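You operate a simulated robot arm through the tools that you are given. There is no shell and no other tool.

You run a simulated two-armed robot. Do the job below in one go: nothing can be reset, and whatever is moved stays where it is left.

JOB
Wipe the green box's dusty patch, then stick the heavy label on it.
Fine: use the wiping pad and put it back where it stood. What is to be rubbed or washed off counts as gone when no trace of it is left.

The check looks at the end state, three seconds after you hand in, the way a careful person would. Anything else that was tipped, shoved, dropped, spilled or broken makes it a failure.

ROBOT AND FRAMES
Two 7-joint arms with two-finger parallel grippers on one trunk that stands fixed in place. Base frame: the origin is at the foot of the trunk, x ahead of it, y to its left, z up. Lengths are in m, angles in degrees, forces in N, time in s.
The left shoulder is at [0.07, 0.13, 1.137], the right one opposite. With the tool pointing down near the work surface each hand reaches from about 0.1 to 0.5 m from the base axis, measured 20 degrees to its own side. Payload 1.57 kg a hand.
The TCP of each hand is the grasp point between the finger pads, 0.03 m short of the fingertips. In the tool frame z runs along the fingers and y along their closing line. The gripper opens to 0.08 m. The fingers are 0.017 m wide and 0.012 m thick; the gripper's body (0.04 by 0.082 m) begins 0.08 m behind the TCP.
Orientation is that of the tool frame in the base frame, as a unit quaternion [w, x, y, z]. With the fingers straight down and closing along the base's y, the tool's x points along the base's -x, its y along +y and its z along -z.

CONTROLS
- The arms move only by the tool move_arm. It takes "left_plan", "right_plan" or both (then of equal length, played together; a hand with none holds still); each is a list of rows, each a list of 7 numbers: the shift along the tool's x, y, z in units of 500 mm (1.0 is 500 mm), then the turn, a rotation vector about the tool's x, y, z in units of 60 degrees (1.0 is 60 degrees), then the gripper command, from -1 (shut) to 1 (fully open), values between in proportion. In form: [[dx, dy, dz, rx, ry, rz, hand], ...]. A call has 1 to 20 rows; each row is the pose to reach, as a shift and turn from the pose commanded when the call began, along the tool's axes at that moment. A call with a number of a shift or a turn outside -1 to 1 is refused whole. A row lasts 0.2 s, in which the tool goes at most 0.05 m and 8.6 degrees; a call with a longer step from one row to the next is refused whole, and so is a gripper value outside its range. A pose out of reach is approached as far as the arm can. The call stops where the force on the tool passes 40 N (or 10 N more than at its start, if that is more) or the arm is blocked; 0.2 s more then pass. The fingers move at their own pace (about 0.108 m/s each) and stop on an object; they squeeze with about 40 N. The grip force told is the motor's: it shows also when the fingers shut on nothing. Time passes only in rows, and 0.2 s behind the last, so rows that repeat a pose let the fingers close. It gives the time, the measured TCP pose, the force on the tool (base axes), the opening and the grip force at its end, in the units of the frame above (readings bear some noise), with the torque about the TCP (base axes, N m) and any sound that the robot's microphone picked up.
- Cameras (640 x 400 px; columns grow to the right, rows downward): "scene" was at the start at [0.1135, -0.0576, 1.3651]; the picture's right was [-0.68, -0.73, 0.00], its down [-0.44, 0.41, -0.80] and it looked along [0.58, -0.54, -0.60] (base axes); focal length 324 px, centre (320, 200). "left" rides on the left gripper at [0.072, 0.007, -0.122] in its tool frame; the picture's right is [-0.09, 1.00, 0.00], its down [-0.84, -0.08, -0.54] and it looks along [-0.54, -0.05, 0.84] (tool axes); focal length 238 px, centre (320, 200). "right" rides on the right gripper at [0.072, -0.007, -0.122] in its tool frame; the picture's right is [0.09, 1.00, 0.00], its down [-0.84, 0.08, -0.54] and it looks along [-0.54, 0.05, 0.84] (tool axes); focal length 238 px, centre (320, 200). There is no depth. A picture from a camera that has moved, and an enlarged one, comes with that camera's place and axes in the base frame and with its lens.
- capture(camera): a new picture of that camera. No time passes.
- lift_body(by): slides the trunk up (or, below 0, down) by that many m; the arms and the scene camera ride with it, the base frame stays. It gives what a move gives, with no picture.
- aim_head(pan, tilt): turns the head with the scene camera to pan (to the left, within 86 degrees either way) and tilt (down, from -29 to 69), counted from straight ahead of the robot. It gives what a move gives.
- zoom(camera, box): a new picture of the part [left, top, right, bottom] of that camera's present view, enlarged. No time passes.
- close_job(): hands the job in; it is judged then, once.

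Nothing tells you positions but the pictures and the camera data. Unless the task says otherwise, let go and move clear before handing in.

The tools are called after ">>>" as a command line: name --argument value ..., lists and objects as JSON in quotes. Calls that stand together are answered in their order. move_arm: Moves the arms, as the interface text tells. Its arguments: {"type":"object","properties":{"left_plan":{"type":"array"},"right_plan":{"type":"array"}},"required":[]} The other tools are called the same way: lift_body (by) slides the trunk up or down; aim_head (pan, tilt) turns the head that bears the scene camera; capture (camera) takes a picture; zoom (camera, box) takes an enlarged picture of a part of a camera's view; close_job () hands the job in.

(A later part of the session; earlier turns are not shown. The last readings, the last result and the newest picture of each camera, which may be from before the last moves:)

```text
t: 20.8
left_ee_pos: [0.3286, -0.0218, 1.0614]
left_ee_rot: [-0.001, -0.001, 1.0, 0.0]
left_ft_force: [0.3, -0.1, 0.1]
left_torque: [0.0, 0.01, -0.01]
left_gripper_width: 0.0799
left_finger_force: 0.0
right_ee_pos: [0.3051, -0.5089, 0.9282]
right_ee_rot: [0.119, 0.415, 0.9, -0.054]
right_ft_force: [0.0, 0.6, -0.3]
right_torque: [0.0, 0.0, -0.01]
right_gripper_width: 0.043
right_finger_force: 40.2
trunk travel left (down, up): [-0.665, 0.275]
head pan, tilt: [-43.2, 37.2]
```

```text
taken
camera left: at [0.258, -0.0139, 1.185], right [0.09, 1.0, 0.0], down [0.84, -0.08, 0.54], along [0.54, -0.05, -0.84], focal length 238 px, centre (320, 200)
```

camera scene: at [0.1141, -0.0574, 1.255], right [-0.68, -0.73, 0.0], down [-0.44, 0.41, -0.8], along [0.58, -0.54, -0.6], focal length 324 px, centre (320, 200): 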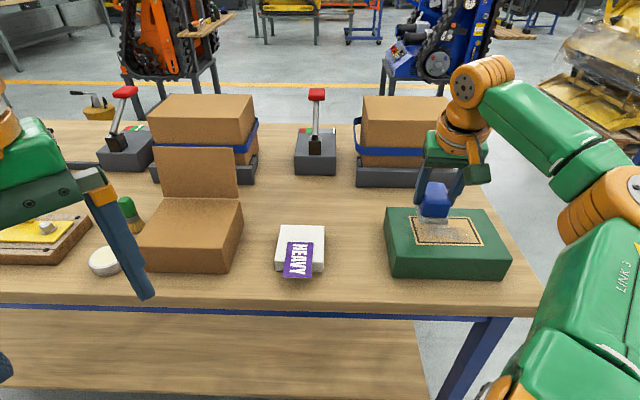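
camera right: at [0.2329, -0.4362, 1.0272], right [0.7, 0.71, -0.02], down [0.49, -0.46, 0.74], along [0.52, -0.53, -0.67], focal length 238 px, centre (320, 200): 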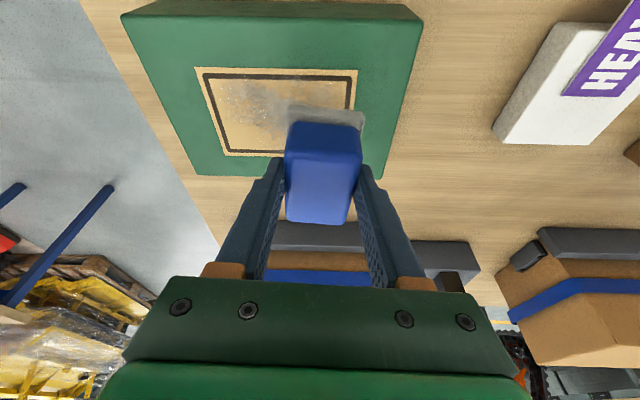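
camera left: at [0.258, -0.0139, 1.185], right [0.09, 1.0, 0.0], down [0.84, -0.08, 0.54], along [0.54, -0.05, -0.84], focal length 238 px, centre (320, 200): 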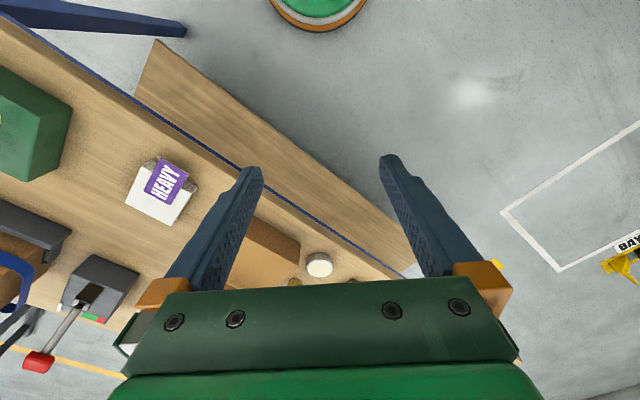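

The pad is held level over the left part of the patch. I'll lower it in small steps until it touches lightly.

>>> move_arm --right_plan '[[0.0078, 0, 0.029, 0, 0, 0, -1], [0.0145, 0, 0.0541, 0, 0, 0, -1], [0.0186, 0, 0.0696, 0, 0, 0, -1], [0.0186, 0, 0.0696, 0, 0, 0, -1]]'

>>> zoom --camera "scene" --box '[370, 160, 530, 290]'

```text
t: 21.8
left_ee_pos: [0.3285, -0.0238, 1.063]
left_ee_rot: [0.0, -0.001, 1.0, 0.0]
left_ft_force: [0.0, 0.0, 0.2]
left_torque: [0.02, 0.02, -0.02]
left_gripper_width: 0.0801
left_finger_force: 0.1
right_ee_pos: [0.3032, -0.5087, 0.8924]
right_ee_rot: [0.118, 0.416, 0.9, -0.056]
right_ft_force: [0.1, -0.3, -0.3]
right_torque: [0.0, 0.0, -0.02]
right_gripper_width: 0.0429
right_finger_force: 40.3
trunk travel left (down, up): [-0.665, 0.275]
head pan, tilt: [-43.2, 37.2]
```

```text
3.08 times, centred on (450, 225) of scene
camera zoom: at [0.1135, -0.0579, 1.2551], right [-0.68, -0.73, 0.0], down [-0.44, 0.41, -0.8], along [0.58, -0.54, -0.6], focal length 997 px, centre (-80, 123)
```

zoom: 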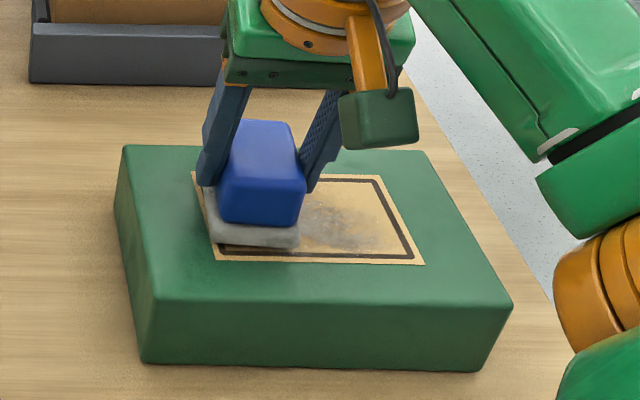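

>>> move_arm --right_plan '[[0.0016, 0, 0.0058, 0, 0, 0, -1], [0.0016, 0, 0.0058, 0, 0, 0, -1]]'

>>> move_arm --right_plan '[[0.001, 0, 0.0039, 0, 0, 0, -1], [0.001, 0, 0.0039, 0, 0, 0, -1]]'

```text
t: 22.4
left_ee_pos: [0.3289, -0.0225, 1.0615]
left_ee_rot: [0.0, -0.001, 1.0, 0.0]
left_ft_force: [-0.7, -0.2, 0.5]
left_torque: [-0.01, -0.02, 0.03]
left_gripper_width: 0.0799
left_finger_force: 0.1
right_ee_pos: [0.3041, -0.5089, 0.8896]
right_ee_rot: [0.119, 0.415, 0.9, -0.055]
right_ft_force: [1.0, -0.2, 0.0]
right_torque: [0.01, 0.02, -0.02]
right_gripper_width: 0.0427
right_finger_force: 40.1
trunk travel left (down, up): [-0.665, 0.275]
head pan, tilt: [-43.2, 37.2]
```

```text
t: 22.9
left_ee_pos: [0.3276, -0.0223, 1.062]
left_ee_rot: [0.0, -0.001, 1.0, 0.0]
left_ft_force: [0.5, 0.1, 1.2]
left_torque: [0.01, 0.02, -0.03]
left_gripper_width: 0.0799
left_finger_force: 0.0
right_ee_pos: [0.3036, -0.5084, 0.8883]
right_ee_rot: [0.119, 0.415, 0.9, -0.055]
right_ft_force: [0.7, -1.0, 4.5]
right_torque: [0.02, 0.11, 0.02]
right_gripper_width: 0.0427
right_finger_force: 39.7
trunk travel left (down, up): [-0.665, 0.275]
head pan, tilt: [-43.2, 37.2]
```

The pad touched at 4.5 N with TCP z≈0.888. I'll make a first slow stroke toward the right end of the patch and see what it does.

>>> move_arm --right_plan '[[-0.0018, -0.0233, 0.0004, 0, 0, 0, -1], [-0.0035, -0.0465, 0.0009, 0, 0, 0, -1], [-0.0053, -0.0698, 0.0013, 0, 0, 0, -1], [-0.0071, -0.0931, 0.0017, 0, 0, 0, -1], [-0.0088, -0.1163, 0.0022, 0, 0, 0, -1], [-0.0106, -0.1396, 0.0026, 0, 0, 0, -1]]'

>>> capture --camera "right"

>>> zoom --camera "scene" --box '[370, 160, 530, 290]'

```text
t: 24.4
left_ee_pos: [0.3282, -0.0224, 1.0627]
left_ee_rot: [-0.001, -0.002, 1.0, 0.0]
left_ft_force: [0.4, 0.5, -0.6]
left_torque: [0.02, 0.0, 0.02]
left_gripper_width: 0.08
left_finger_force: 0.1
right_ee_pos: [0.2552, -0.559, 0.8882]
right_ee_rot: [0.118, 0.416, 0.9, -0.054]
right_ft_force: [0.4, -0.3, 1.6]
right_torque: [0.02, 0.0, -0.03]
right_gripper_width: 0.0428
right_finger_force: 39.9
trunk travel left (down, up): [-0.665, 0.275]
head pan, tilt: [-43.2, 37.2]
```

```text
taken
camera right: at [0.1835, -0.4841, 0.987], right [0.7, 0.71, -0.02], down [0.49, -0.46, 0.74], along [0.52, -0.53, -0.67], focal length 238 px, centre (320, 200)
```

right: 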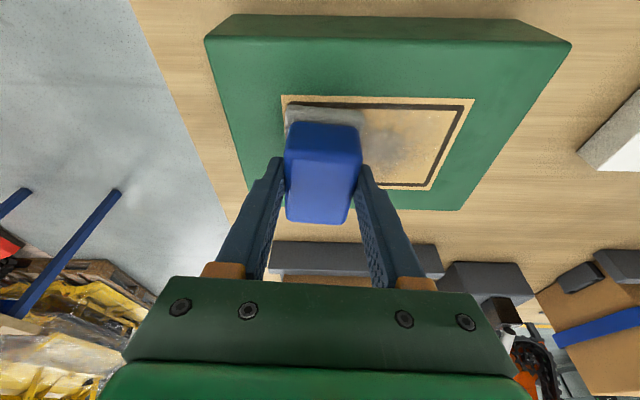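

```text
3.08 times, centred on (450, 225) of scene
camera zoom: at [0.1134, -0.0574, 1.2551], right [-0.68, -0.73, 0.0], down [-0.44, 0.41, -0.8], along [0.58, -0.55, -0.6], focal length 997 px, centre (-80, 123)
```

zoom: 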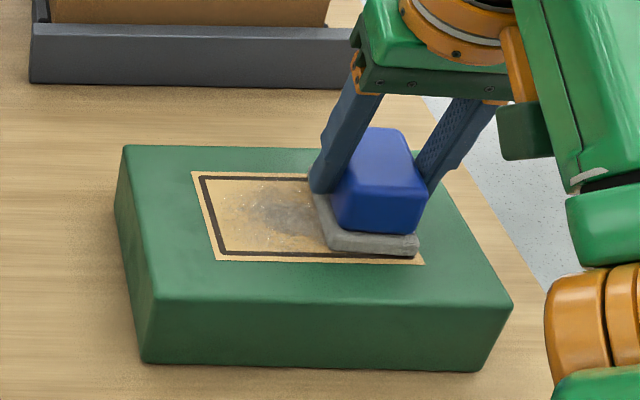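

>>> zoom --camera "scene" --box '[410, 205, 490, 255]'

>>> zoom --camera "right" --box '[270, 80, 490, 210]'

```text
8.00 times, centred on (450, 230) of scene
camera zoom: at [0.1134, -0.0574, 1.2551], right [-0.68, -0.73, 0.0], down [-0.44, 0.41, -0.8], along [0.58, -0.55, -0.6], focal length 2593 px, centre (-720, -40)
```

zoom: 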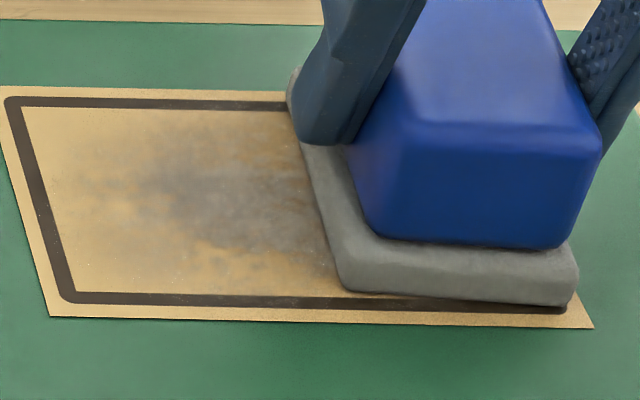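

```text
2.91 times, centred on (380, 145) of right
camera zoom: at [0.1835, -0.4841, 0.987], right [0.7, 0.71, -0.02], down [0.49, -0.46, 0.74], along [0.52, -0.53, -0.67], focal length 693 px, centre (146, 360)
```

zoom: 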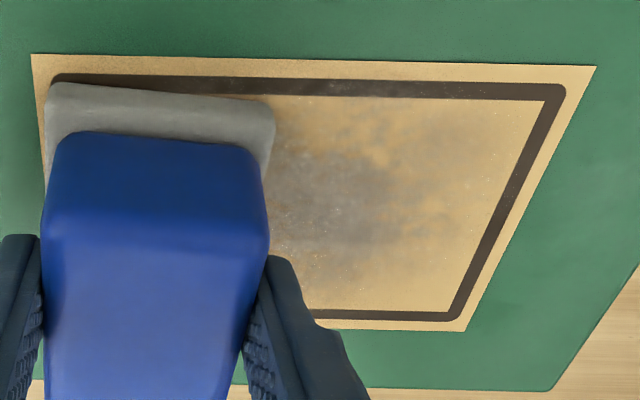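

One light pass has faded the dust but not cleared it. I'll press about 1 mm more and run a back-and-forth pattern over the centre, near and far bands.

>>> move_arm --right_plan '[[0.0006, 0, 0.0023, 0, 0, 0, -1], [0.0024, 0.0233, 0.0019, 0, 0, 0, -1], [0.0041, 0.0465, 0.0014, 0, 0, 0, -1], [0.0059, 0.0698, 0.001, 0, 0, 0, -1], [0.0077, 0.0931, 0.0006, 0, 0, 0, -1], [0.0094, 0.1163, 0.0001, 0, 0, 0, -1], [0.0112, 0.1396, -0.0003, 0, 0, 0, -1], [0.0266, 0.1383, -0.0044, 0, 0, 0, -1], [0.0248, 0.115, -0.004, 0, 0, 0, -1], [0.0231, 0.0918, -0.0035, 0, 0, 0, -1], [0.0213, 0.0685, -0.0031, 0, 0, 0, -1], [0.0195, 0.0452, -0.0027, 0, 0, 0, -1], [0.0178, 0.022, -0.0022, 0, 0, 0, -1], [0.016, -0.0013, -0.0018, 0, 0, 0, -1], [-0.0148, 0.0013, 0.0064, 0, 0, 0, -1], [-0.0127, 0.0292, 0.0059, 0, 0, 0, -1], [-0.0106, 0.0571, 0.0054, 0, 0, 0, -1], [-0.0084, 0.0851, 0.0048, 0, 0, 0, -1], [-0.0063, 0.113, 0.0043, 0, 0, 0, -1], [-0.0042, 0.1409, 0.0038, 0, 0, 0, -1]]'

>>> zoom --camera "scene" --box '[370, 160, 530, 290]'

>>> zoom --camera "scene" --box '[410, 205, 490, 255]'

```text
t: 28.6
left_ee_pos: [0.327, -0.0203, 1.063]
left_ee_rot: [0.001, 0.0, 1.0, -0.001]
left_ft_force: [-1.0, 0.4, 0.0]
left_torque: [-0.01, 0.01, -0.01]
left_gripper_width: 0.0798
left_finger_force: 0.0
right_ee_pos: [0.3085, -0.5135, 0.8884]
right_ee_rot: [0.119, 0.416, 0.9, -0.056]
right_ft_force: [-1.7, -1.0, 5.7]
right_torque: [0.03, 0.07, -0.03]
right_gripper_width: 0.0428
right_finger_force: 40.0
trunk travel left (down, up): [-0.665, 0.275]
head pan, tilt: [-43.2, 37.2]
```

```text
3.08 times, centred on (450, 225) of scene
camera zoom: at [0.1122, -0.0564, 1.2552], right [-0.68, -0.73, 0.0], down [-0.44, 0.41, -0.8], along [0.58, -0.55, -0.6], focal length 997 px, centre (-80, 123)
```

zoom: 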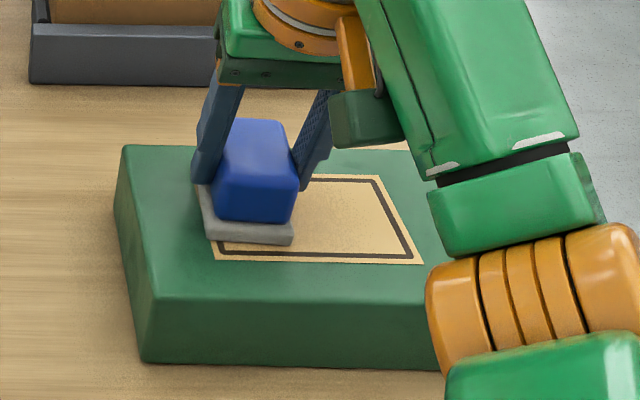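

```text
8.00 times, centred on (450, 230) of scene
camera zoom: at [0.1122, -0.0564, 1.2552], right [-0.68, -0.73, 0.0], down [-0.44, 0.41, -0.8], along [0.58, -0.55, -0.6], focal length 2593 px, centre (-720, -40)
```

zoom: 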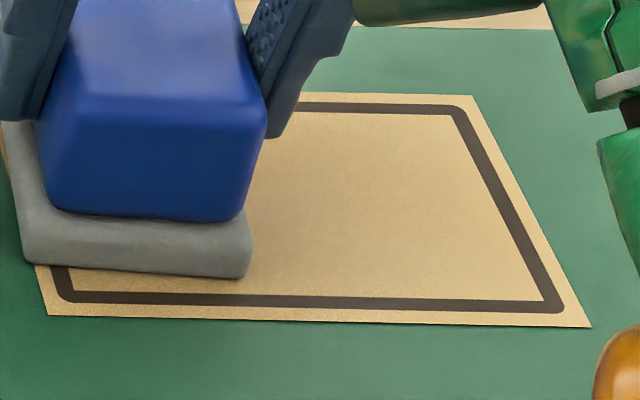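

The dust is almost gone. I'll run a second, slightly wider pass to clear any faint remainder, including at the ends.

>>> move_arm --right_plan '[[0.0009, 0.012, -0.0002, 0, 0, 0, -1], [0.0317, 0.0094, -0.0084, 0, 0, 0, -1], [0.0296, -0.0179, -0.0079, 0, 0, 0, -1], [0.0276, -0.0451, -0.0074, 0, 0, 0, -1], [0.0255, -0.0724, -0.0069, 0, 0, 0, -1], [0.0234, -0.0996, -0.0064, 0, 0, 0, -1], [0.0214, -0.1269, -0.0059, 0, 0, 0, -1], [0.0193, -0.1541, -0.0054, 0, 0, 0, -1], [0.0039, -0.1528, -0.0013, 0, 0, 0, -1], [0.006, -0.1256, -0.0018, 0, 0, 0, -1], [0.008, -0.0983, -0.0023, 0, 0, 0, -1], [0.0101, -0.0711, -0.0028, 0, 0, 0, -1], [0.0122, -0.0438, -0.0033, 0, 0, 0, -1], [0.0142, -0.0166, -0.0038, 0, 0, 0, -1], [0.0163, 0.0107, -0.0043, 0, 0, 0, -1], [0.0009, 0.012, -0.0002, 0, 0, 0, -1], [-0.0022, -0.0289, 0.0006, 0, 0, 0, -1], [-0.0053, -0.0698, 0.0013, 0, 0, 0, -1], [-0.0084, -0.1106, 0.0021, 0, 0, 0, -1], [-0.0115, -0.1515, 0.0028, 0, 0, 0, -1]]'

>>> zoom --camera "scene" --box '[410, 205, 490, 255]'

>>> zoom --camera "right" --box '[270, 60, 510, 210]'

```text
t: 32.8
left_ee_pos: [0.3279, -0.0215, 1.0633]
left_ee_rot: [0.0, -0.001, 1.0, -0.001]
left_ft_force: [-0.4, 0.3, 0.3]
left_torque: [0.01, 0.0, -0.05]
left_gripper_width: 0.0799
left_finger_force: 0.0
right_ee_pos: [0.2567, -0.5682, 0.888]
right_ee_rot: [0.12, 0.415, 0.9, -0.056]
right_ft_force: [1.7, 1.1, 4.8]
right_torque: [0.04, -0.13, 0.04]
right_gripper_width: 0.043
right_finger_force: 40.0
trunk travel left (down, up): [-0.665, 0.275]
head pan, tilt: [-43.2, 37.2]
```

```text
8.00 times, centred on (450, 230) of scene
camera zoom: at [0.1128, -0.056, 1.2552], right [-0.68, -0.73, 0.0], down [-0.44, 0.41, -0.8], along [0.58, -0.55, -0.6], focal length 2593 px, centre (-720, -40)
```

zoom: 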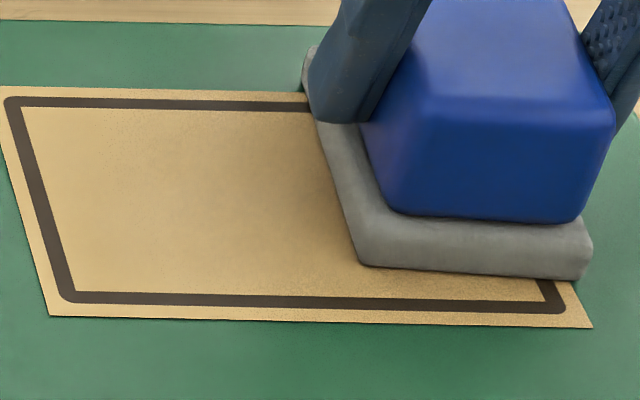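

```text
2.67 times, centred on (390, 135) of right
camera zoom: at [0.1846, -0.494, 0.9865], right [0.7, 0.71, -0.02], down [0.49, -0.46, 0.74], along [0.52, -0.53, -0.67], focal length 636 px, centre (133, 373)
```

zoom: 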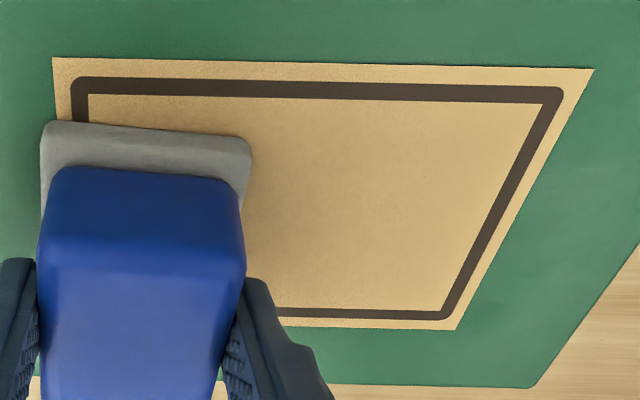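

The visible patch is clean. I'll lift the pad clear and carry it above its home spot, then inspect the whole patch.

>>> move_arm --right_plan '[[-0.0104, 0, -0.0386, 0, 0, 0, -1], [-0.0207, 0, -0.0773, 0, 0, 0, -1], [-0.0311, 0, -0.1159, 0, 0, 0, -1], [-0.0234, 0.0705, -0.1187, 0, 0, 0, -1], [-0.0157, 0.1409, -0.1214, 0, 0, 0, -1], [-0.008, 0.2114, -0.1242, 0, 0, 0, -1], [-0.0002, 0.2819, -0.127, 0, 0, 0, -1], [0.0075, 0.3523, -0.1297, 0, 0, 0, -1], [0.0152, 0.4228, -0.1325, 0, 0, 0, -1], [0.0152, 0.4228, -0.1325, 0, 0, 0, -1]]'

>>> capture --camera "scene"

>>> zoom --camera "scene" --box '[400, 200, 500, 260]'

>>> capture --camera "right"

```text
t: 35.0
left_ee_pos: [0.329, -0.0239, 1.0626]
left_ee_rot: [-0.001, 0.0, 1.0, 0.0]
left_ft_force: [-0.2, -0.6, -0.1]
left_torque: [-0.01, 0.01, 0.0]
left_gripper_width: 0.0801
left_finger_force: 0.1
right_ee_pos: [0.4, -0.4126, 0.9478]
right_ee_rot: [0.119, 0.415, 0.901, -0.053]
right_ft_force: [0.8, 0.0, -0.4]
right_torque: [0.03, 0.05, 0.05]
right_gripper_width: 0.0429
right_finger_force: 39.8
trunk travel left (down, up): [-0.665, 0.275]
head pan, tilt: [-43.2, 37.2]
```

```text
taken
camera scene: at [0.1132, -0.0583, 1.2551], right [-0.68, -0.73, 0.0], down [-0.44, 0.41, -0.8], along [0.58, -0.54, -0.6], focal length 324 px, centre (320, 200)
```

scene: 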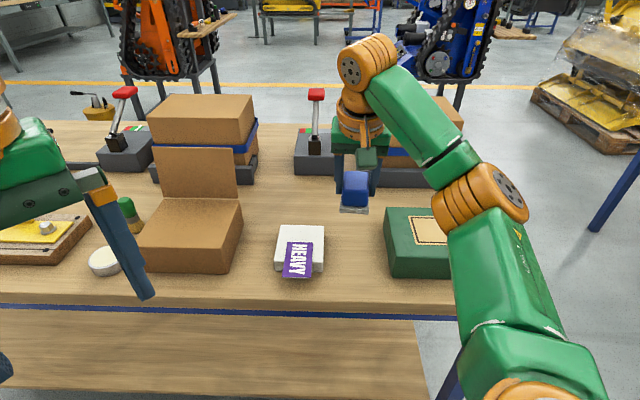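

```text
6.40 times, centred on (450, 230) of scene
camera zoom: at [0.1132, -0.0583, 1.2551], right [-0.68, -0.73, 0.0], down [-0.44, 0.41, -0.8], along [0.58, -0.54, -0.6], focal length 2075 px, centre (-512, 8)
```

zoom: 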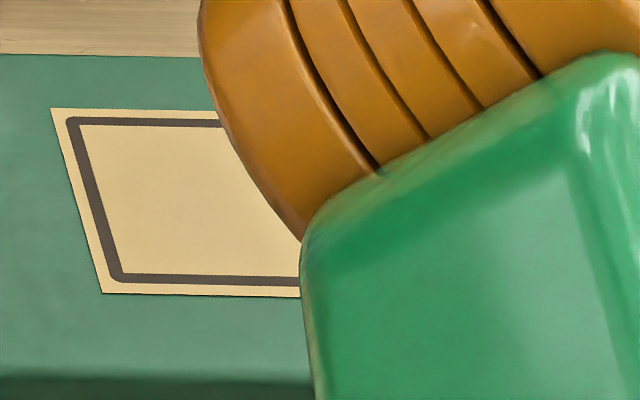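

```text
taken
camera right: at [0.3281, -0.3378, 1.0483], right [0.7, 0.71, -0.02], down [0.49, -0.46, 0.74], along [0.52, -0.53, -0.67], focal length 238 px, centre (320, 200)
```

right: 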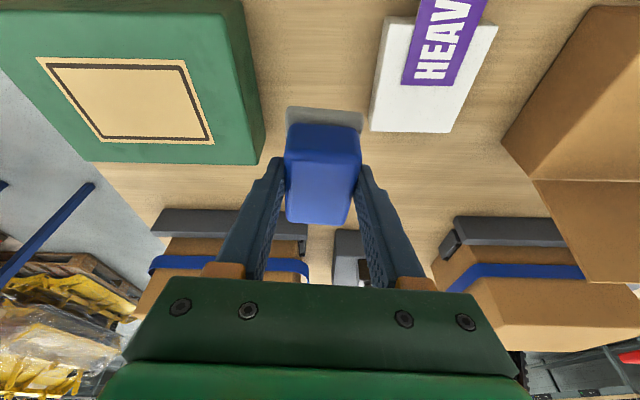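

>>> zoom --camera "right" --box '[30, 40, 230, 160]'

>>> zoom --camera "right" --box '[260, 90, 390, 230]'

>>> zoom --camera "scene" --box '[310, 140, 410, 230]'

```text
3.20 times, centred on (130, 100) of right
camera zoom: at [0.3281, -0.3378, 1.0483], right [0.7, 0.71, -0.02], down [0.49, -0.46, 0.74], along [0.52, -0.53, -0.67], focal length 763 px, centre (928, 520)
```

zoom: 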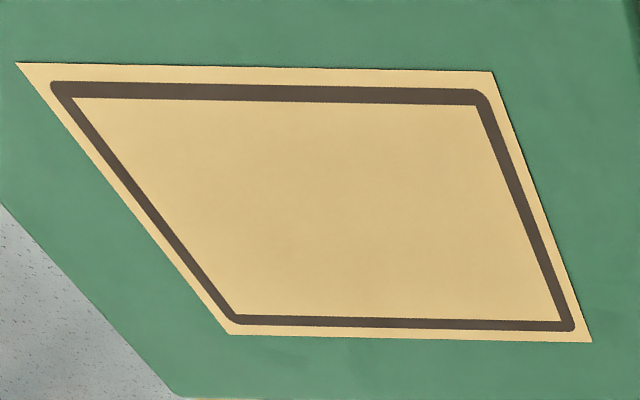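

```text
2.86 times, centred on (325, 160) of right
camera zoom: at [0.3281, -0.3378, 1.0483], right [0.7, 0.71, -0.02], down [0.49, -0.46, 0.74], along [0.52, -0.53, -0.67], focal length 681 px, centre (306, 314)
```

zoom: 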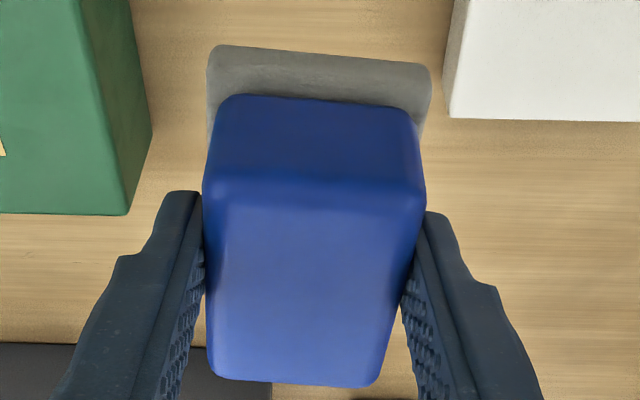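

```text
4.44 times, centred on (360, 185) of scene
camera zoom: at [0.1132, -0.0583, 1.2551], right [-0.68, -0.73, 0.0], down [-0.44, 0.41, -0.8], along [0.58, -0.54, -0.6], focal length 1441 px, centre (142, 267)
```

zoom: 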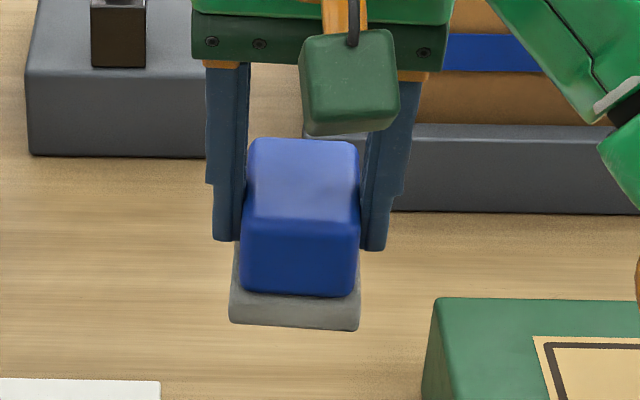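

The patch is spotless with no trace left, and the pad sits in the grip exactly as before. I'll lower it back onto its original spot.

>>> move_arm --right_plan '[[0.0181, 0, 0.0676, 0, 0, 0, -1], [0.0362, 0, 0.1352, 0, 0, 0, -1], [0.0518, 0, 0.1932, 0, 0, 0, -1], [0.058, 0, 0.2164, 0, 0, 0, -1], [0.0605, 0, 0.226, 0, 0, 0, -1], [0.0618, 0, 0.2308, 0, 0, 0, -1], [0.0618, 0, 0.2308, 0, 0, 0, -1]]'

>>> zoom --camera "scene" --box '[270, 180, 450, 300]'

```text
t: 36.5
left_ee_pos: [0.3289, -0.0225, 1.0627]
left_ee_rot: [-0.001, -0.001, 1.0, 0.0]
left_ft_force: [-0.3, 0.9, -0.6]
left_torque: [-0.01, 0.03, 0.02]
left_gripper_width: 0.0801
left_finger_force: 0.1
right_ee_pos: [0.4008, -0.4128, 0.8297]
right_ee_rot: [0.119, 0.415, 0.9, -0.054]
right_ft_force: [0.8, 0.2, -0.6]
right_torque: [0.0, -0.02, 0.0]
right_gripper_width: 0.0427
right_finger_force: 39.7
trunk travel left (down, up): [-0.665, 0.275]
head pan, tilt: [-43.2, 37.2]
```

```text
3.33 times, centred on (360, 240) of scene
camera zoom: at [0.1137, -0.0578, 1.255], right [-0.68, -0.73, 0.0], down [-0.44, 0.41, -0.8], along [0.58, -0.54, -0.6], focal length 1080 px, centre (187, 67)
```

zoom: 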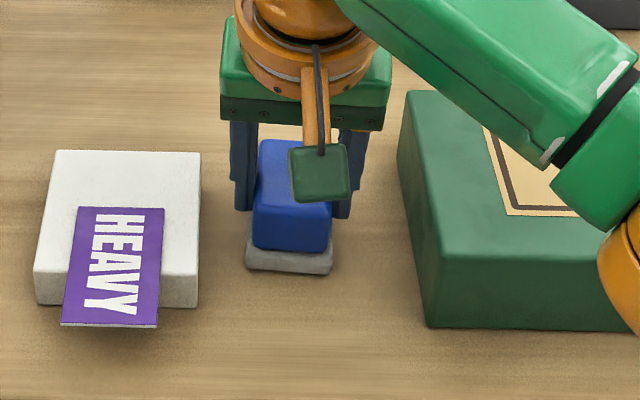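

>>> move_arm --right_plan '[[0.001, 0.0023, 0.0028, 0, 0, 0, -1], [0.001, 0.0023, 0.0028, 0, 0, 0, -1]]'

>>> zoom --camera "scene" --box '[270, 180, 450, 300]'

```text
t: 37.1
left_ee_pos: [0.3275, -0.0217, 1.063]
left_ee_rot: [0.0, -0.002, 1.0, 0.0]
left_ft_force: [-0.1, 0.1, 0.7]
left_torque: [0.02, -0.03, 0.01]
left_gripper_width: 0.08
left_finger_force: 0.2
right_ee_pos: [0.4008, -0.4103, 0.8287]
right_ee_rot: [0.118, 0.416, 0.9, -0.055]
right_ft_force: [-0.6, 0.5, -1.6]
right_torque: [-0.01, 0.0, 0.02]
right_gripper_width: 0.0431
right_finger_force: 40.4
trunk travel left (down, up): [-0.665, 0.275]
head pan, tilt: [-43.2, 37.2]
```

```text
3.33 times, centred on (360, 240) of scene
camera zoom: at [0.1137, -0.0578, 1.255], right [-0.68, -0.73, 0.0], down [-0.44, 0.41, -0.8], along [0.58, -0.54, -0.6], focal length 1080 px, centre (187, 67)
```

zoom: 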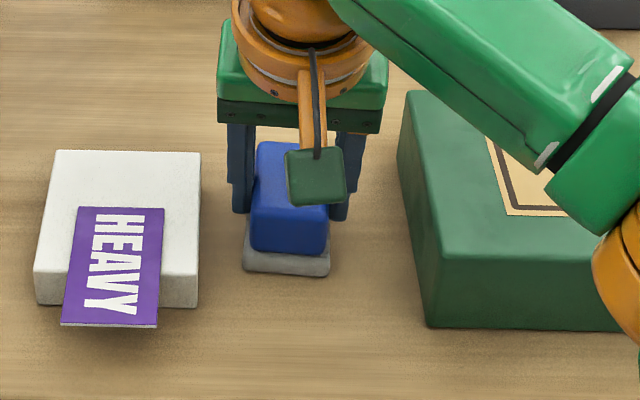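

>>> move_arm --right_plan '[[0.0005, 0, 0.0019, 0, 0, 0, -1], [0.0005, 0, 0.0019, 0, 0, 0, -1]]'

>>> move_arm --right_plan '[[0.0005, 0, 0.0019, 0, 0, 0, -1], [0.0005, 0, 0.0019, 0, 0, 0, -1]]'

>>> zoom --camera "scene" --box '[270, 180, 450, 300]'

```text
t: 37.8
left_ee_pos: [0.3276, -0.0207, 1.0625]
left_ee_rot: [0.0, 0.0, 1.0, 0.0]
left_ft_force: [0.1, 0.5, 0.1]
left_torque: [-0.03, -0.01, 0.03]
left_gripper_width: 0.0799
left_finger_force: 0.0
right_ee_pos: [0.4012, -0.412, 0.827]
right_ee_rot: [0.12, 0.415, 0.9, -0.054]
right_ft_force: [1.2, -1.6, 4.7]
right_torque: [-0.3, -0.17, 0.01]
right_gripper_width: 0.0431
right_finger_force: 39.9
trunk travel left (down, up): [-0.665, 0.275]
head pan, tilt: [-43.2, 37.2]
```

```text
t: 38.4
left_ee_pos: [0.3283, -0.0202, 1.0642]
left_ee_rot: [0.001, -0.002, 1.0, -0.002]
left_ft_force: [0.2, 0.6, -0.7]
left_torque: [0.01, 0.02, -0.03]
left_gripper_width: 0.08
left_finger_force: 0.1
right_ee_pos: [0.4019, -0.4112, 0.8273]
right_ee_rot: [0.121, 0.416, 0.9, -0.055]
right_ft_force: [4.8, -5.3, 14.4]
right_torque: [-0.11, 0.07, 0.04]
right_gripper_width: 0.0428
right_finger_force: 39.9
trunk travel left (down, up): [-0.665, 0.275]
head pan, tilt: [-43.2, 37.2]
```

```text
3.33 times, centred on (360, 240) of scene
camera zoom: at [0.1124, -0.0564, 1.2554], right [-0.68, -0.73, 0.0], down [-0.44, 0.41, -0.8], along [0.58, -0.55, -0.6], focal length 1080 px, centre (187, 67)
```

zoom: 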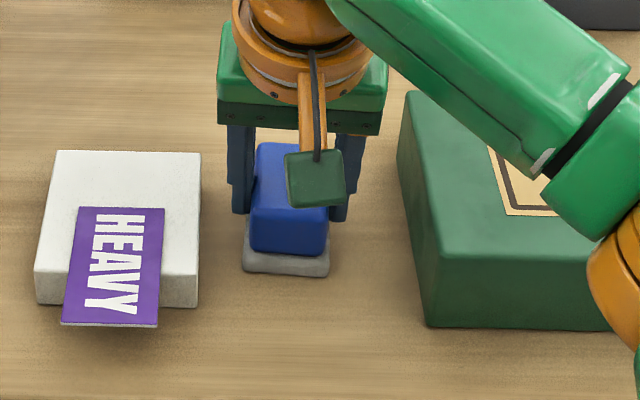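

The pad is back on the table, with 14 N of contact. I'll relieve the pressure, open to 60 mm and check.

>>> move_arm --right_plan '[[-0.0005, 0, -0.0017, 0, 0, 0, -1], [-0.0005, 0, -0.0017, 0, 0, 0, -1]]'

>>> move_arm --right_plan '[[0, 0, 0, 0, 0, 0, 0.2], [0, 0, 0, 0, 0, 0, 0.5], [0, 0, 0, 0, 0, 0, 0.5]]'

>>> zoom --camera "scene" --box '[270, 180, 450, 300]'

```text
t: 39.0
left_ee_pos: [0.3269, -0.0214, 1.0618]
left_ee_rot: [0.0, 0.001, 1.0, -0.001]
left_ft_force: [-0.4, 0.5, -0.7]
left_torque: [0.01, 0.01, 0.01]
left_gripper_width: 0.0802
left_finger_force: 0.1
right_ee_pos: [0.4013, -0.4105, 0.8279]
right_ee_rot: [0.119, 0.415, 0.9, -0.055]
right_ft_force: [2.3, -2.9, 8.1]
right_torque: [-0.36, -0.31, -0.04]
right_gripper_width: 0.043
right_finger_force: 39.8
trunk travel left (down, up): [-0.665, 0.275]
head pan, tilt: [-43.2, 37.2]
```

```text
t: 39.8
left_ee_pos: [0.3282, -0.0226, 1.0625]
left_ee_rot: [-0.001, -0.001, 1.0, 0.001]
left_ft_force: [-0.2, -0.6, -0.2]
left_torque: [0.0, 0.02, -0.01]
left_gripper_width: 0.08
left_finger_force: 0.1
right_ee_pos: [0.4018, -0.4109, 0.8273]
right_ee_rot: [0.119, 0.416, 0.9, -0.055]
right_ft_force: [-0.6, -0.4, -0.6]
right_torque: [0.03, -0.01, -0.02]
right_gripper_width: 0.0599
right_finger_force: 0.1
trunk travel left (down, up): [-0.665, 0.275]
head pan, tilt: [-43.2, 37.2]
```

```text
3.33 times, centred on (360, 240) of scene
camera zoom: at [0.1136, -0.0577, 1.255], right [-0.68, -0.73, 0.0], down [-0.44, 0.41, -0.8], along [0.58, -0.54, -0.6], focal length 1080 px, centre (187, 67)
```

zoom: 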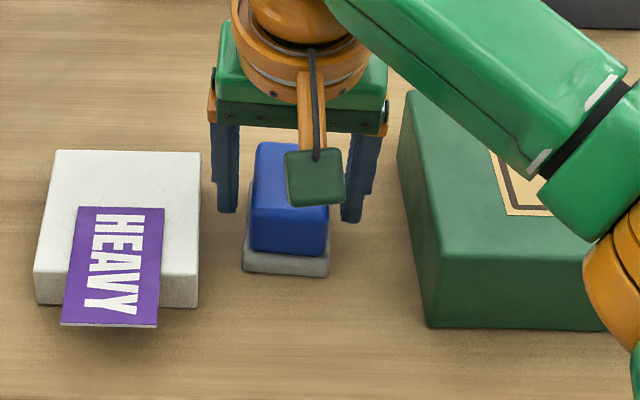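

The pad is back in its place. I'll retreat straight up and remove the tilt.

>>> move_arm --right_plan '[[-0.0155, 0, -0.058, 0, 0, 0, 0.5], [-0.0311, 0, -0.1159, 0, 0, 0, 0.5], [-0.0466, 0, -0.1738, 0, 0.125, 0, 0.5], [-0.0621, 0, -0.2318, 0, 0.25, 0, 0.5], [-0.0621, 0, -0.2318, 0, 0.25, 0, 0.5]]'

>>> zoom --camera "scene" --box '[270, 180, 450, 300]'

>>> capture --camera "right"

```text
t: 41.0
left_ee_pos: [0.3282, -0.0228, 1.0618]
left_ee_rot: [-0.001, -0.001, 1.0, 0.0]
left_ft_force: [0.1, 0.4, 0.4]
left_torque: [-0.02, 0.0, 0.03]
left_gripper_width: 0.08
left_finger_force: 0.2
right_ee_pos: [0.399, -0.4114, 0.9472]
right_ee_rot: [0.0, 0.418, 0.908, 0.0]
right_ft_force: [0.2, -0.2, 0.3]
right_torque: [0.0, 0.02, 0.0]
right_gripper_width: 0.0603
right_finger_force: 0.0
right hand out of reach, approached as far as the arm can: row 4
trunk travel left (down, up): [-0.665, 0.275]
head pan, tilt: [-43.2, 37.2]
```

```text
3.33 times, centred on (360, 240) of scene
camera zoom: at [0.1134, -0.0578, 1.2551], right [-0.68, -0.73, 0.0], down [-0.44, 0.41, -0.8], along [0.58, -0.54, -0.6], focal length 1080 px, centre (187, 67)
```

zoom: 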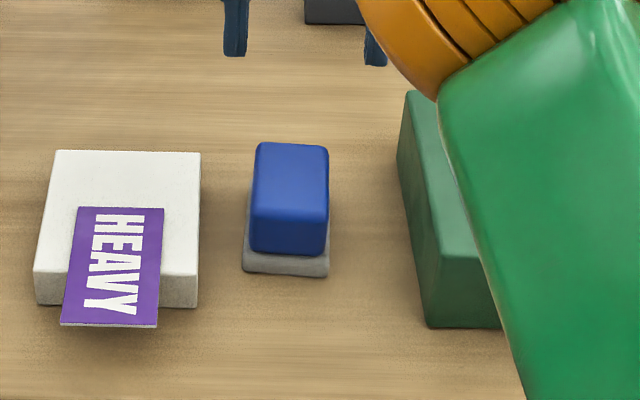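

```text
taken
camera right: at [0.3464, -0.3601, 1.0694], right [0.7, 0.72, 0.0], down [0.6, -0.58, 0.54], along [0.39, -0.38, -0.84], focal length 238 px, centre (320, 200)
```

right: 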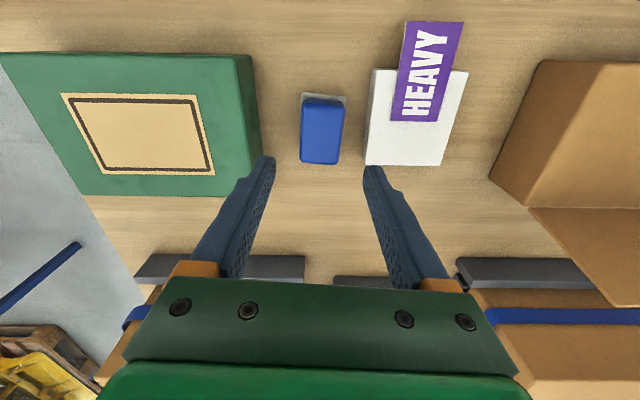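

The pad stands within about 2 mm of where it started. Next I'll test, empty-handed, whether the arm reaches the label placement pose (label turned 90° so the text is upright inside the frame).

>>> move_arm --right_plan '[[0.0035, -0.0342, -0.0009, 0, 0, -0.1298, 0.5], [0.0069, -0.0684, -0.0017, 0, 0, -0.2595, 0.5], [0.0104, -0.1026, -0.0026, 0, 0, -0.3893, 0.5], [0.0138, -0.1369, -0.0034, 0, 0, -0.519, 0.5], [0.0173, -0.1711, -0.0043, 0, 0, -0.6488, 0.5], [0.0207, -0.2053, -0.0051, 0, 0, -0.7785, 0.5], [0.0242, -0.2395, -0.006, 0, 0, -0.9083, 0.5], [0.0242, -0.2395, -0.006, 0, 0, -0.9083, 0.5]]'

>>> capture --camera "scene"

>>> capture --camera "right"

```text
t: 42.8
left_ee_pos: [0.3293, -0.0224, 1.0635]
left_ee_rot: [0.001, -0.001, 1.0, 0.0]
left_ft_force: [-0.7, -0.4, -0.7]
left_torque: [-0.01, 0.02, -0.01]
left_gripper_width: 0.08
left_finger_force: 0.0
right_ee_pos: [0.3024, -0.4822, 0.9501]
right_ee_rot: [0.0, -0.045, 0.999, 0.0]
right_ft_force: [0.2, -0.1, 0.2]
right_torque: [-0.02, -0.04, 0.01]
right_gripper_width: 0.0599
right_finger_force: 0.1
trunk travel left (down, up): [-0.665, 0.275]
head pan, tilt: [-43.2, 37.2]
```

```text
taken
camera scene: at [0.1138, -0.0575, 1.255], right [-0.68, -0.73, 0.0], down [-0.44, 0.41, -0.8], along [0.58, -0.54, -0.6], focal length 324 px, centre (320, 200)
```

scene: 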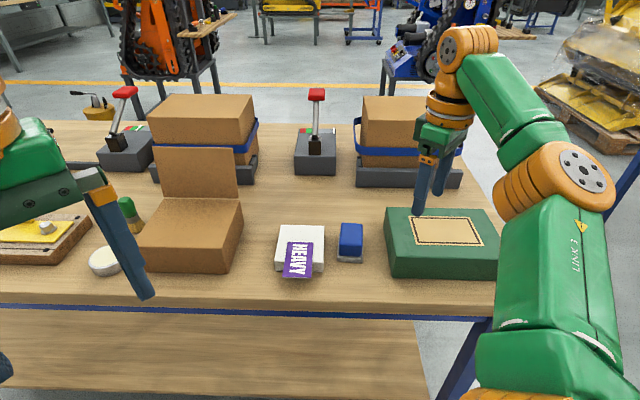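

```text
taken
camera right: at [0.2305, -0.4929, 1.0717], right [-0.18, 0.98, 0.0], down [0.83, 0.15, 0.54], along [0.53, 0.1, -0.84], focal length 238 px, centre (320, 200)
```

right: 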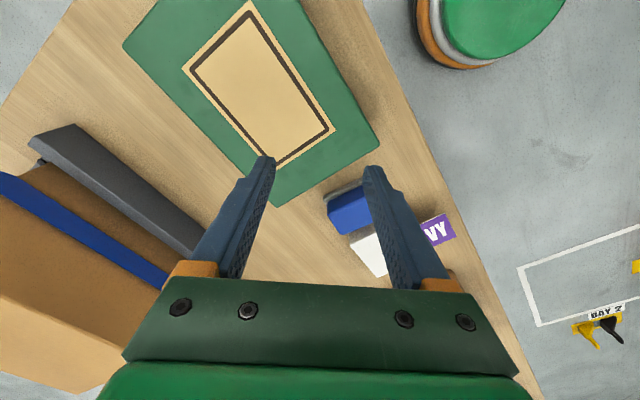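

>>> move_arm --right_plan '[[0.0155, -0.026, 0.018, 0, 0, -0.1333, 0.5], [0.031, -0.0519, 0.036, 0, 0, -0.2667, 0.5], [0.0466, -0.0779, 0.054, 0, 0, -0.4, 0.5], [0.0621, -0.1038, 0.072, 0, 0, -0.5333, 0.5], [0.0776, -0.1298, 0.09, 0, 0, -0.6667, 0.5], [0.0776, -0.1298, 0.09, 0, 0, -0.6667, 0.5]]'

>>> capture --camera "right"

>>> capture --camera "scene"

```text
t: 44.1
left_ee_pos: [0.3275, -0.0233, 1.0635]
left_ee_rot: [0.0, 0.0, 1.0, 0.0]
left_ft_force: [0.5, 0.5, -0.1]
left_torque: [-0.02, -0.01, -0.01]
left_gripper_width: 0.0798
left_finger_force: 0.0
right_ee_pos: [0.265, -0.5466, 0.907]
right_ee_rot: [0.0, -0.383, 0.924, -0.001]
right_ft_force: [-0.1, -0.1, -0.6]
right_torque: [0.03, 0.04, 0.03]
right_gripper_width: 0.0601
right_finger_force: 0.1
right hand out of reach, approached as far as the arm can: row 5, 6
trunk travel left (down, up): [-0.665, 0.275]
head pan, tilt: [-43.2, 37.2]
```

```text
taken
camera right: at [0.2175, -0.6, 1.0287], right [-0.77, 0.64, 0.0], down [0.54, 0.65, 0.54], along [0.35, 0.42, -0.84], focal length 238 px, centre (320, 200)
```

right: 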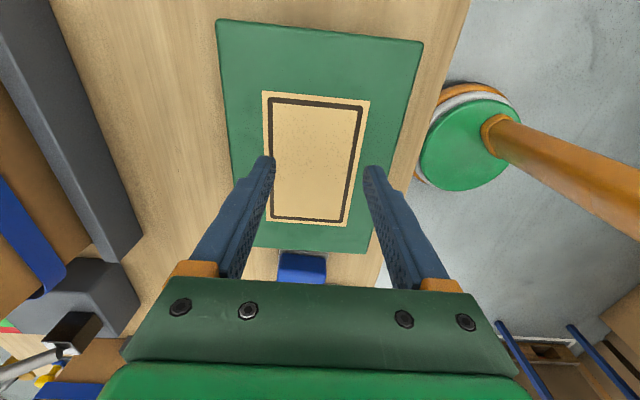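

```text
taken
camera scene: at [0.1133, -0.0577, 1.2551], right [-0.68, -0.73, 0.0], down [-0.44, 0.41, -0.8], along [0.58, -0.54, -0.6], focal length 324 px, centre (320, 200)
```

scene: 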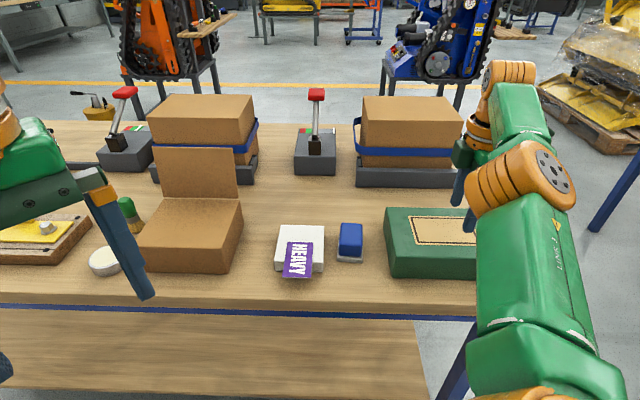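

The pose misses by only about 5 mm with a vertical tool, and a tilt of about 9° will close that gap. I'll first take accurate measurements of the patch from this view.

>>> zoom --camera "right" --box '[230, 70, 400, 240]'

>>> zoom --camera "scene" --box '[370, 190, 510, 290]'

```text
2.35 times, centred on (315, 155) of right
camera zoom: at [0.2175, -0.6, 1.0287], right [-0.77, 0.64, 0.0], down [0.54, 0.65, 0.54], along [0.35, 0.42, -0.84], focal length 561 px, centre (332, 306)
```

zoom: 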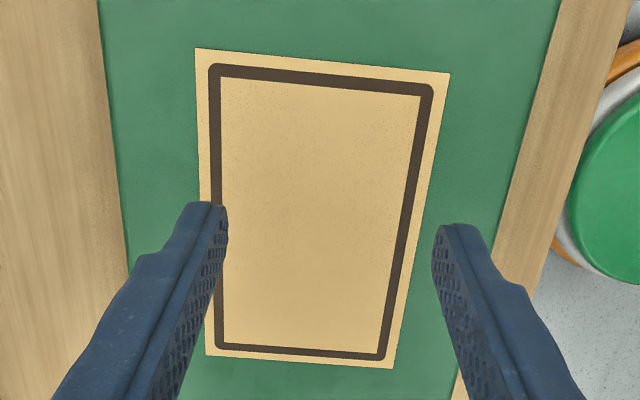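

```text
4.00 times, centred on (440, 240) of scene
camera zoom: at [0.1133, -0.0577, 1.2551], right [-0.68, -0.73, 0.0], down [-0.44, 0.41, -0.8], along [0.58, -0.54, -0.6], focal length 1297 px, centre (-160, 40)
```

zoom: 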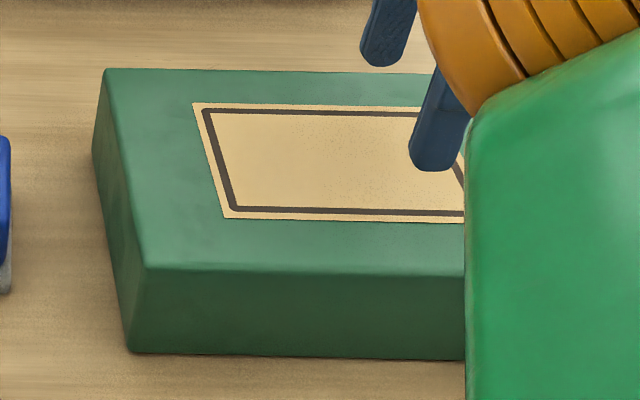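

>>> zoom --camera "right" --box '[280, 90, 350, 150]'

>>> zoom --camera "right" --box '[270, 150, 350, 225]'

>>> zoom --camera "scene" --box '[415, 212, 475, 248]'

```text
6.67 times, centred on (315, 120) of right
camera zoom: at [0.2175, -0.6, 1.0287], right [-0.77, 0.64, 0.0], down [0.54, 0.65, 0.54], along [0.35, 0.42, -0.84], focal length 1589 px, centre (353, 733)
```

zoom: 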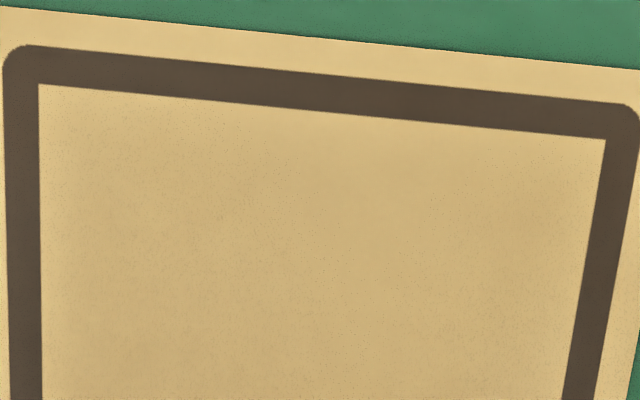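

```text
5.33 times, centred on (310, 188) of right
camera zoom: at [0.2175, -0.6, 1.0287], right [-0.77, 0.64, 0.0], down [0.54, 0.65, 0.54], along [0.35, 0.42, -0.84], focal length 1271 px, centre (373, 267)
```

zoom: 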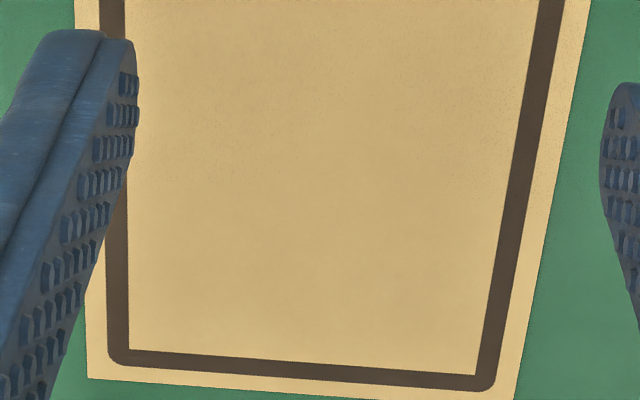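

```text
10.67 times, centred on (445, 230) of scene
camera zoom: at [0.1133, -0.0577, 1.2551], right [-0.68, -0.73, 0.0], down [-0.44, 0.41, -0.8], along [0.58, -0.54, -0.6], focal length 3458 px, centre (-1013, -120)
```

zoom: 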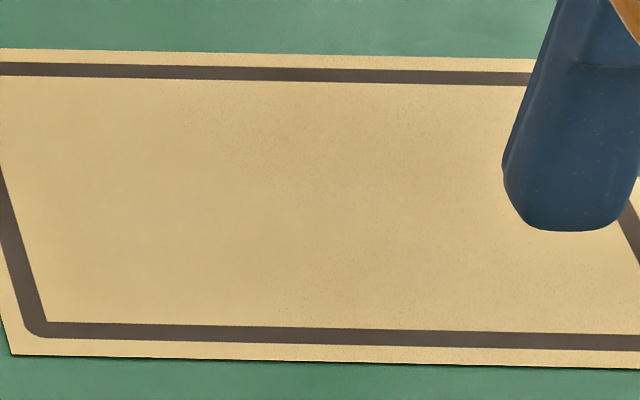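

The patch is clean; the faint grain is only shadow dither. The box hasn't moved, and the patch centre is ≈ (0.282, -0.536). Now I'll go toward the label, turning the hand back.

>>> move_arm --right_plan '[[-0.0504, 0.0168, -0.0108, 0, 0, 0.125, 0.65], [-0.1008, 0.0336, -0.0215, 0, 0, 0.25, 0.65], [-0.1511, 0.0504, -0.0323, 0, 0, 0.375, 0.65], [-0.2015, 0.0672, -0.043, 0, 0, 0.5, 0.65], [-0.2519, 0.084, -0.0538, 0, 0, 0.625, 0.65], [-0.3023, 0.1008, -0.0645, 0, 0, 0.75, 0.65], [-0.3526, 0.1176, -0.0753, 0, 0, 0.875, 0.65], [-0.403, 0.1344, -0.086, 0, 0, 1.0, 0.65], [-0.403, 0.1344, -0.086, 0, 0, 1.0, 0.65]]'

>>> capture --camera "right"

```text
t: 46.1
left_ee_pos: [0.3281, -0.0226, 1.0624]
left_ee_rot: [0.001, -0.001, 1.0, -0.001]
left_ft_force: [0.4, 0.7, 0.2]
left_torque: [0.0, -0.04, 0.04]
left_gripper_width: 0.08
left_finger_force: 0.0
right_ee_pos: [0.3614, -0.3567, 0.9473]
right_ee_rot: [-0.001, 0.13, 0.991, 0.0]
right_ft_force: [0.7, -0.7, 1.5]
right_torque: [0.02, -0.02, 0.0]
right_gripper_width: 0.0663
right_finger_force: 0.1
trunk travel left (down, up): [-0.665, 0.275]
head pan, tilt: [-43.2, 37.2]
```

```text
taken
camera right: at [0.2877, -0.3429, 1.0702], right [0.17, 0.99, 0.0], down [0.83, -0.14, 0.54], along [0.53, -0.09, -0.84], focal length 238 px, centre (320, 200)
```

right: 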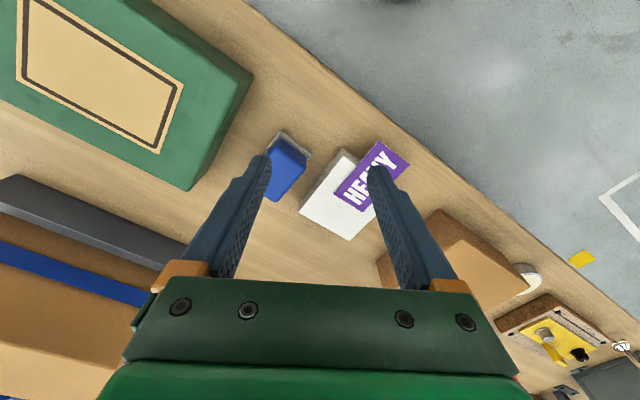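

>>> move_arm --right_plan '[[-0.0205, 0.0383, 0.01, 0, 0, 0.125, 0.65], [-0.0409, 0.0765, 0.02, 0, 0, 0.25, 0.65], [-0.0614, 0.1148, 0.03, 0, 0, 0.375, 0.65], [-0.0818, 0.153, 0.04, 0, 0, 0.5, 0.65], [-0.0818, 0.153, 0.04, 0, 0, 0.5, 0.65]]'

>>> capture --camera "right"

>>> zoom --camera "right" --box '[230, 40, 410, 170]'

>>> zoom --camera "scene" --box '[250, 150, 390, 290]'

```text
t: 47.4
left_ee_pos: [0.3282, -0.0226, 1.0626]
left_ee_rot: [0.0, 0.0, 1.0, 0.0]
left_ft_force: [0.2, 1.5, -0.4]
left_torque: [0.03, 0.0, 0.05]
left_gripper_width: 0.08
left_finger_force: 0.1
right_ee_pos: [0.4191, -0.2921, 0.929]
right_ee_rot: [0.0, 0.384, 0.923, 0.001]
right_ft_force: [0.4, -0.2, -0.2]
right_torque: [-0.02, 0.01, 0.02]
right_gripper_width: 0.0659
right_finger_force: 0.1
trunk travel left (down, up): [-0.665, 0.275]
head pan, tilt: [-43.2, 37.2]
```

```text
taken
camera right: at [0.3628, -0.2455, 1.0506], right [0.64, 0.77, 0.0], down [0.64, -0.54, 0.54], along [0.42, -0.35, -0.84], focal length 238 px, centre (320, 200)
```

right: 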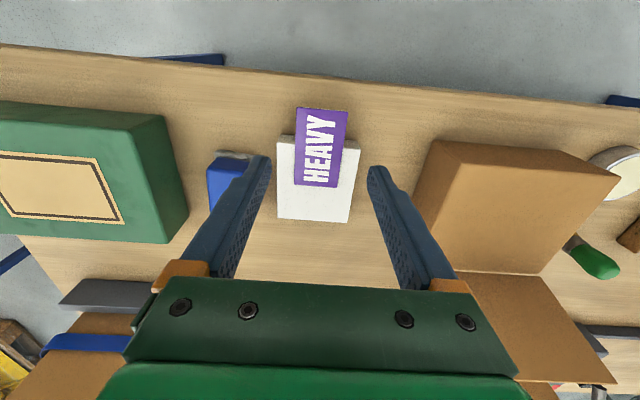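

```text
3.08 times, centred on (320, 105) of right
camera zoom: at [0.3628, -0.2455, 1.0506], right [0.64, 0.77, 0.0], down [0.64, -0.54, 0.54], along [0.42, -0.35, -0.84], focal length 733 px, centre (320, 492)
```

zoom: 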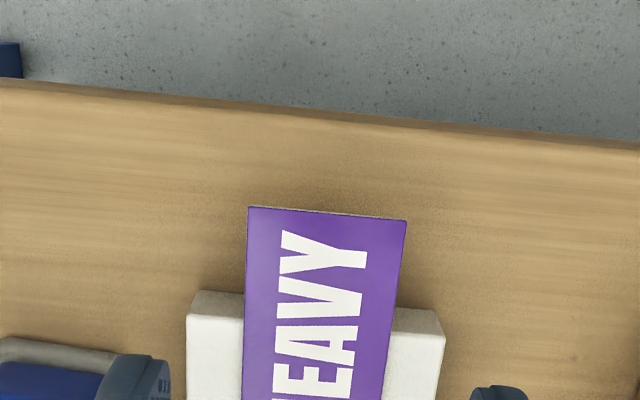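

```text
2.86 times, centred on (320, 220) of scene
camera zoom: at [0.1132, -0.058, 1.2551], right [-0.68, -0.73, 0.0], down [-0.44, 0.41, -0.8], along [0.58, -0.54, -0.6], focal length 926 px, centre (320, 143)
```

zoom: 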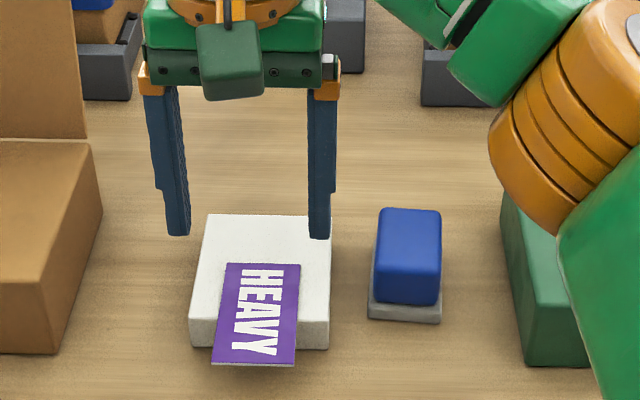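

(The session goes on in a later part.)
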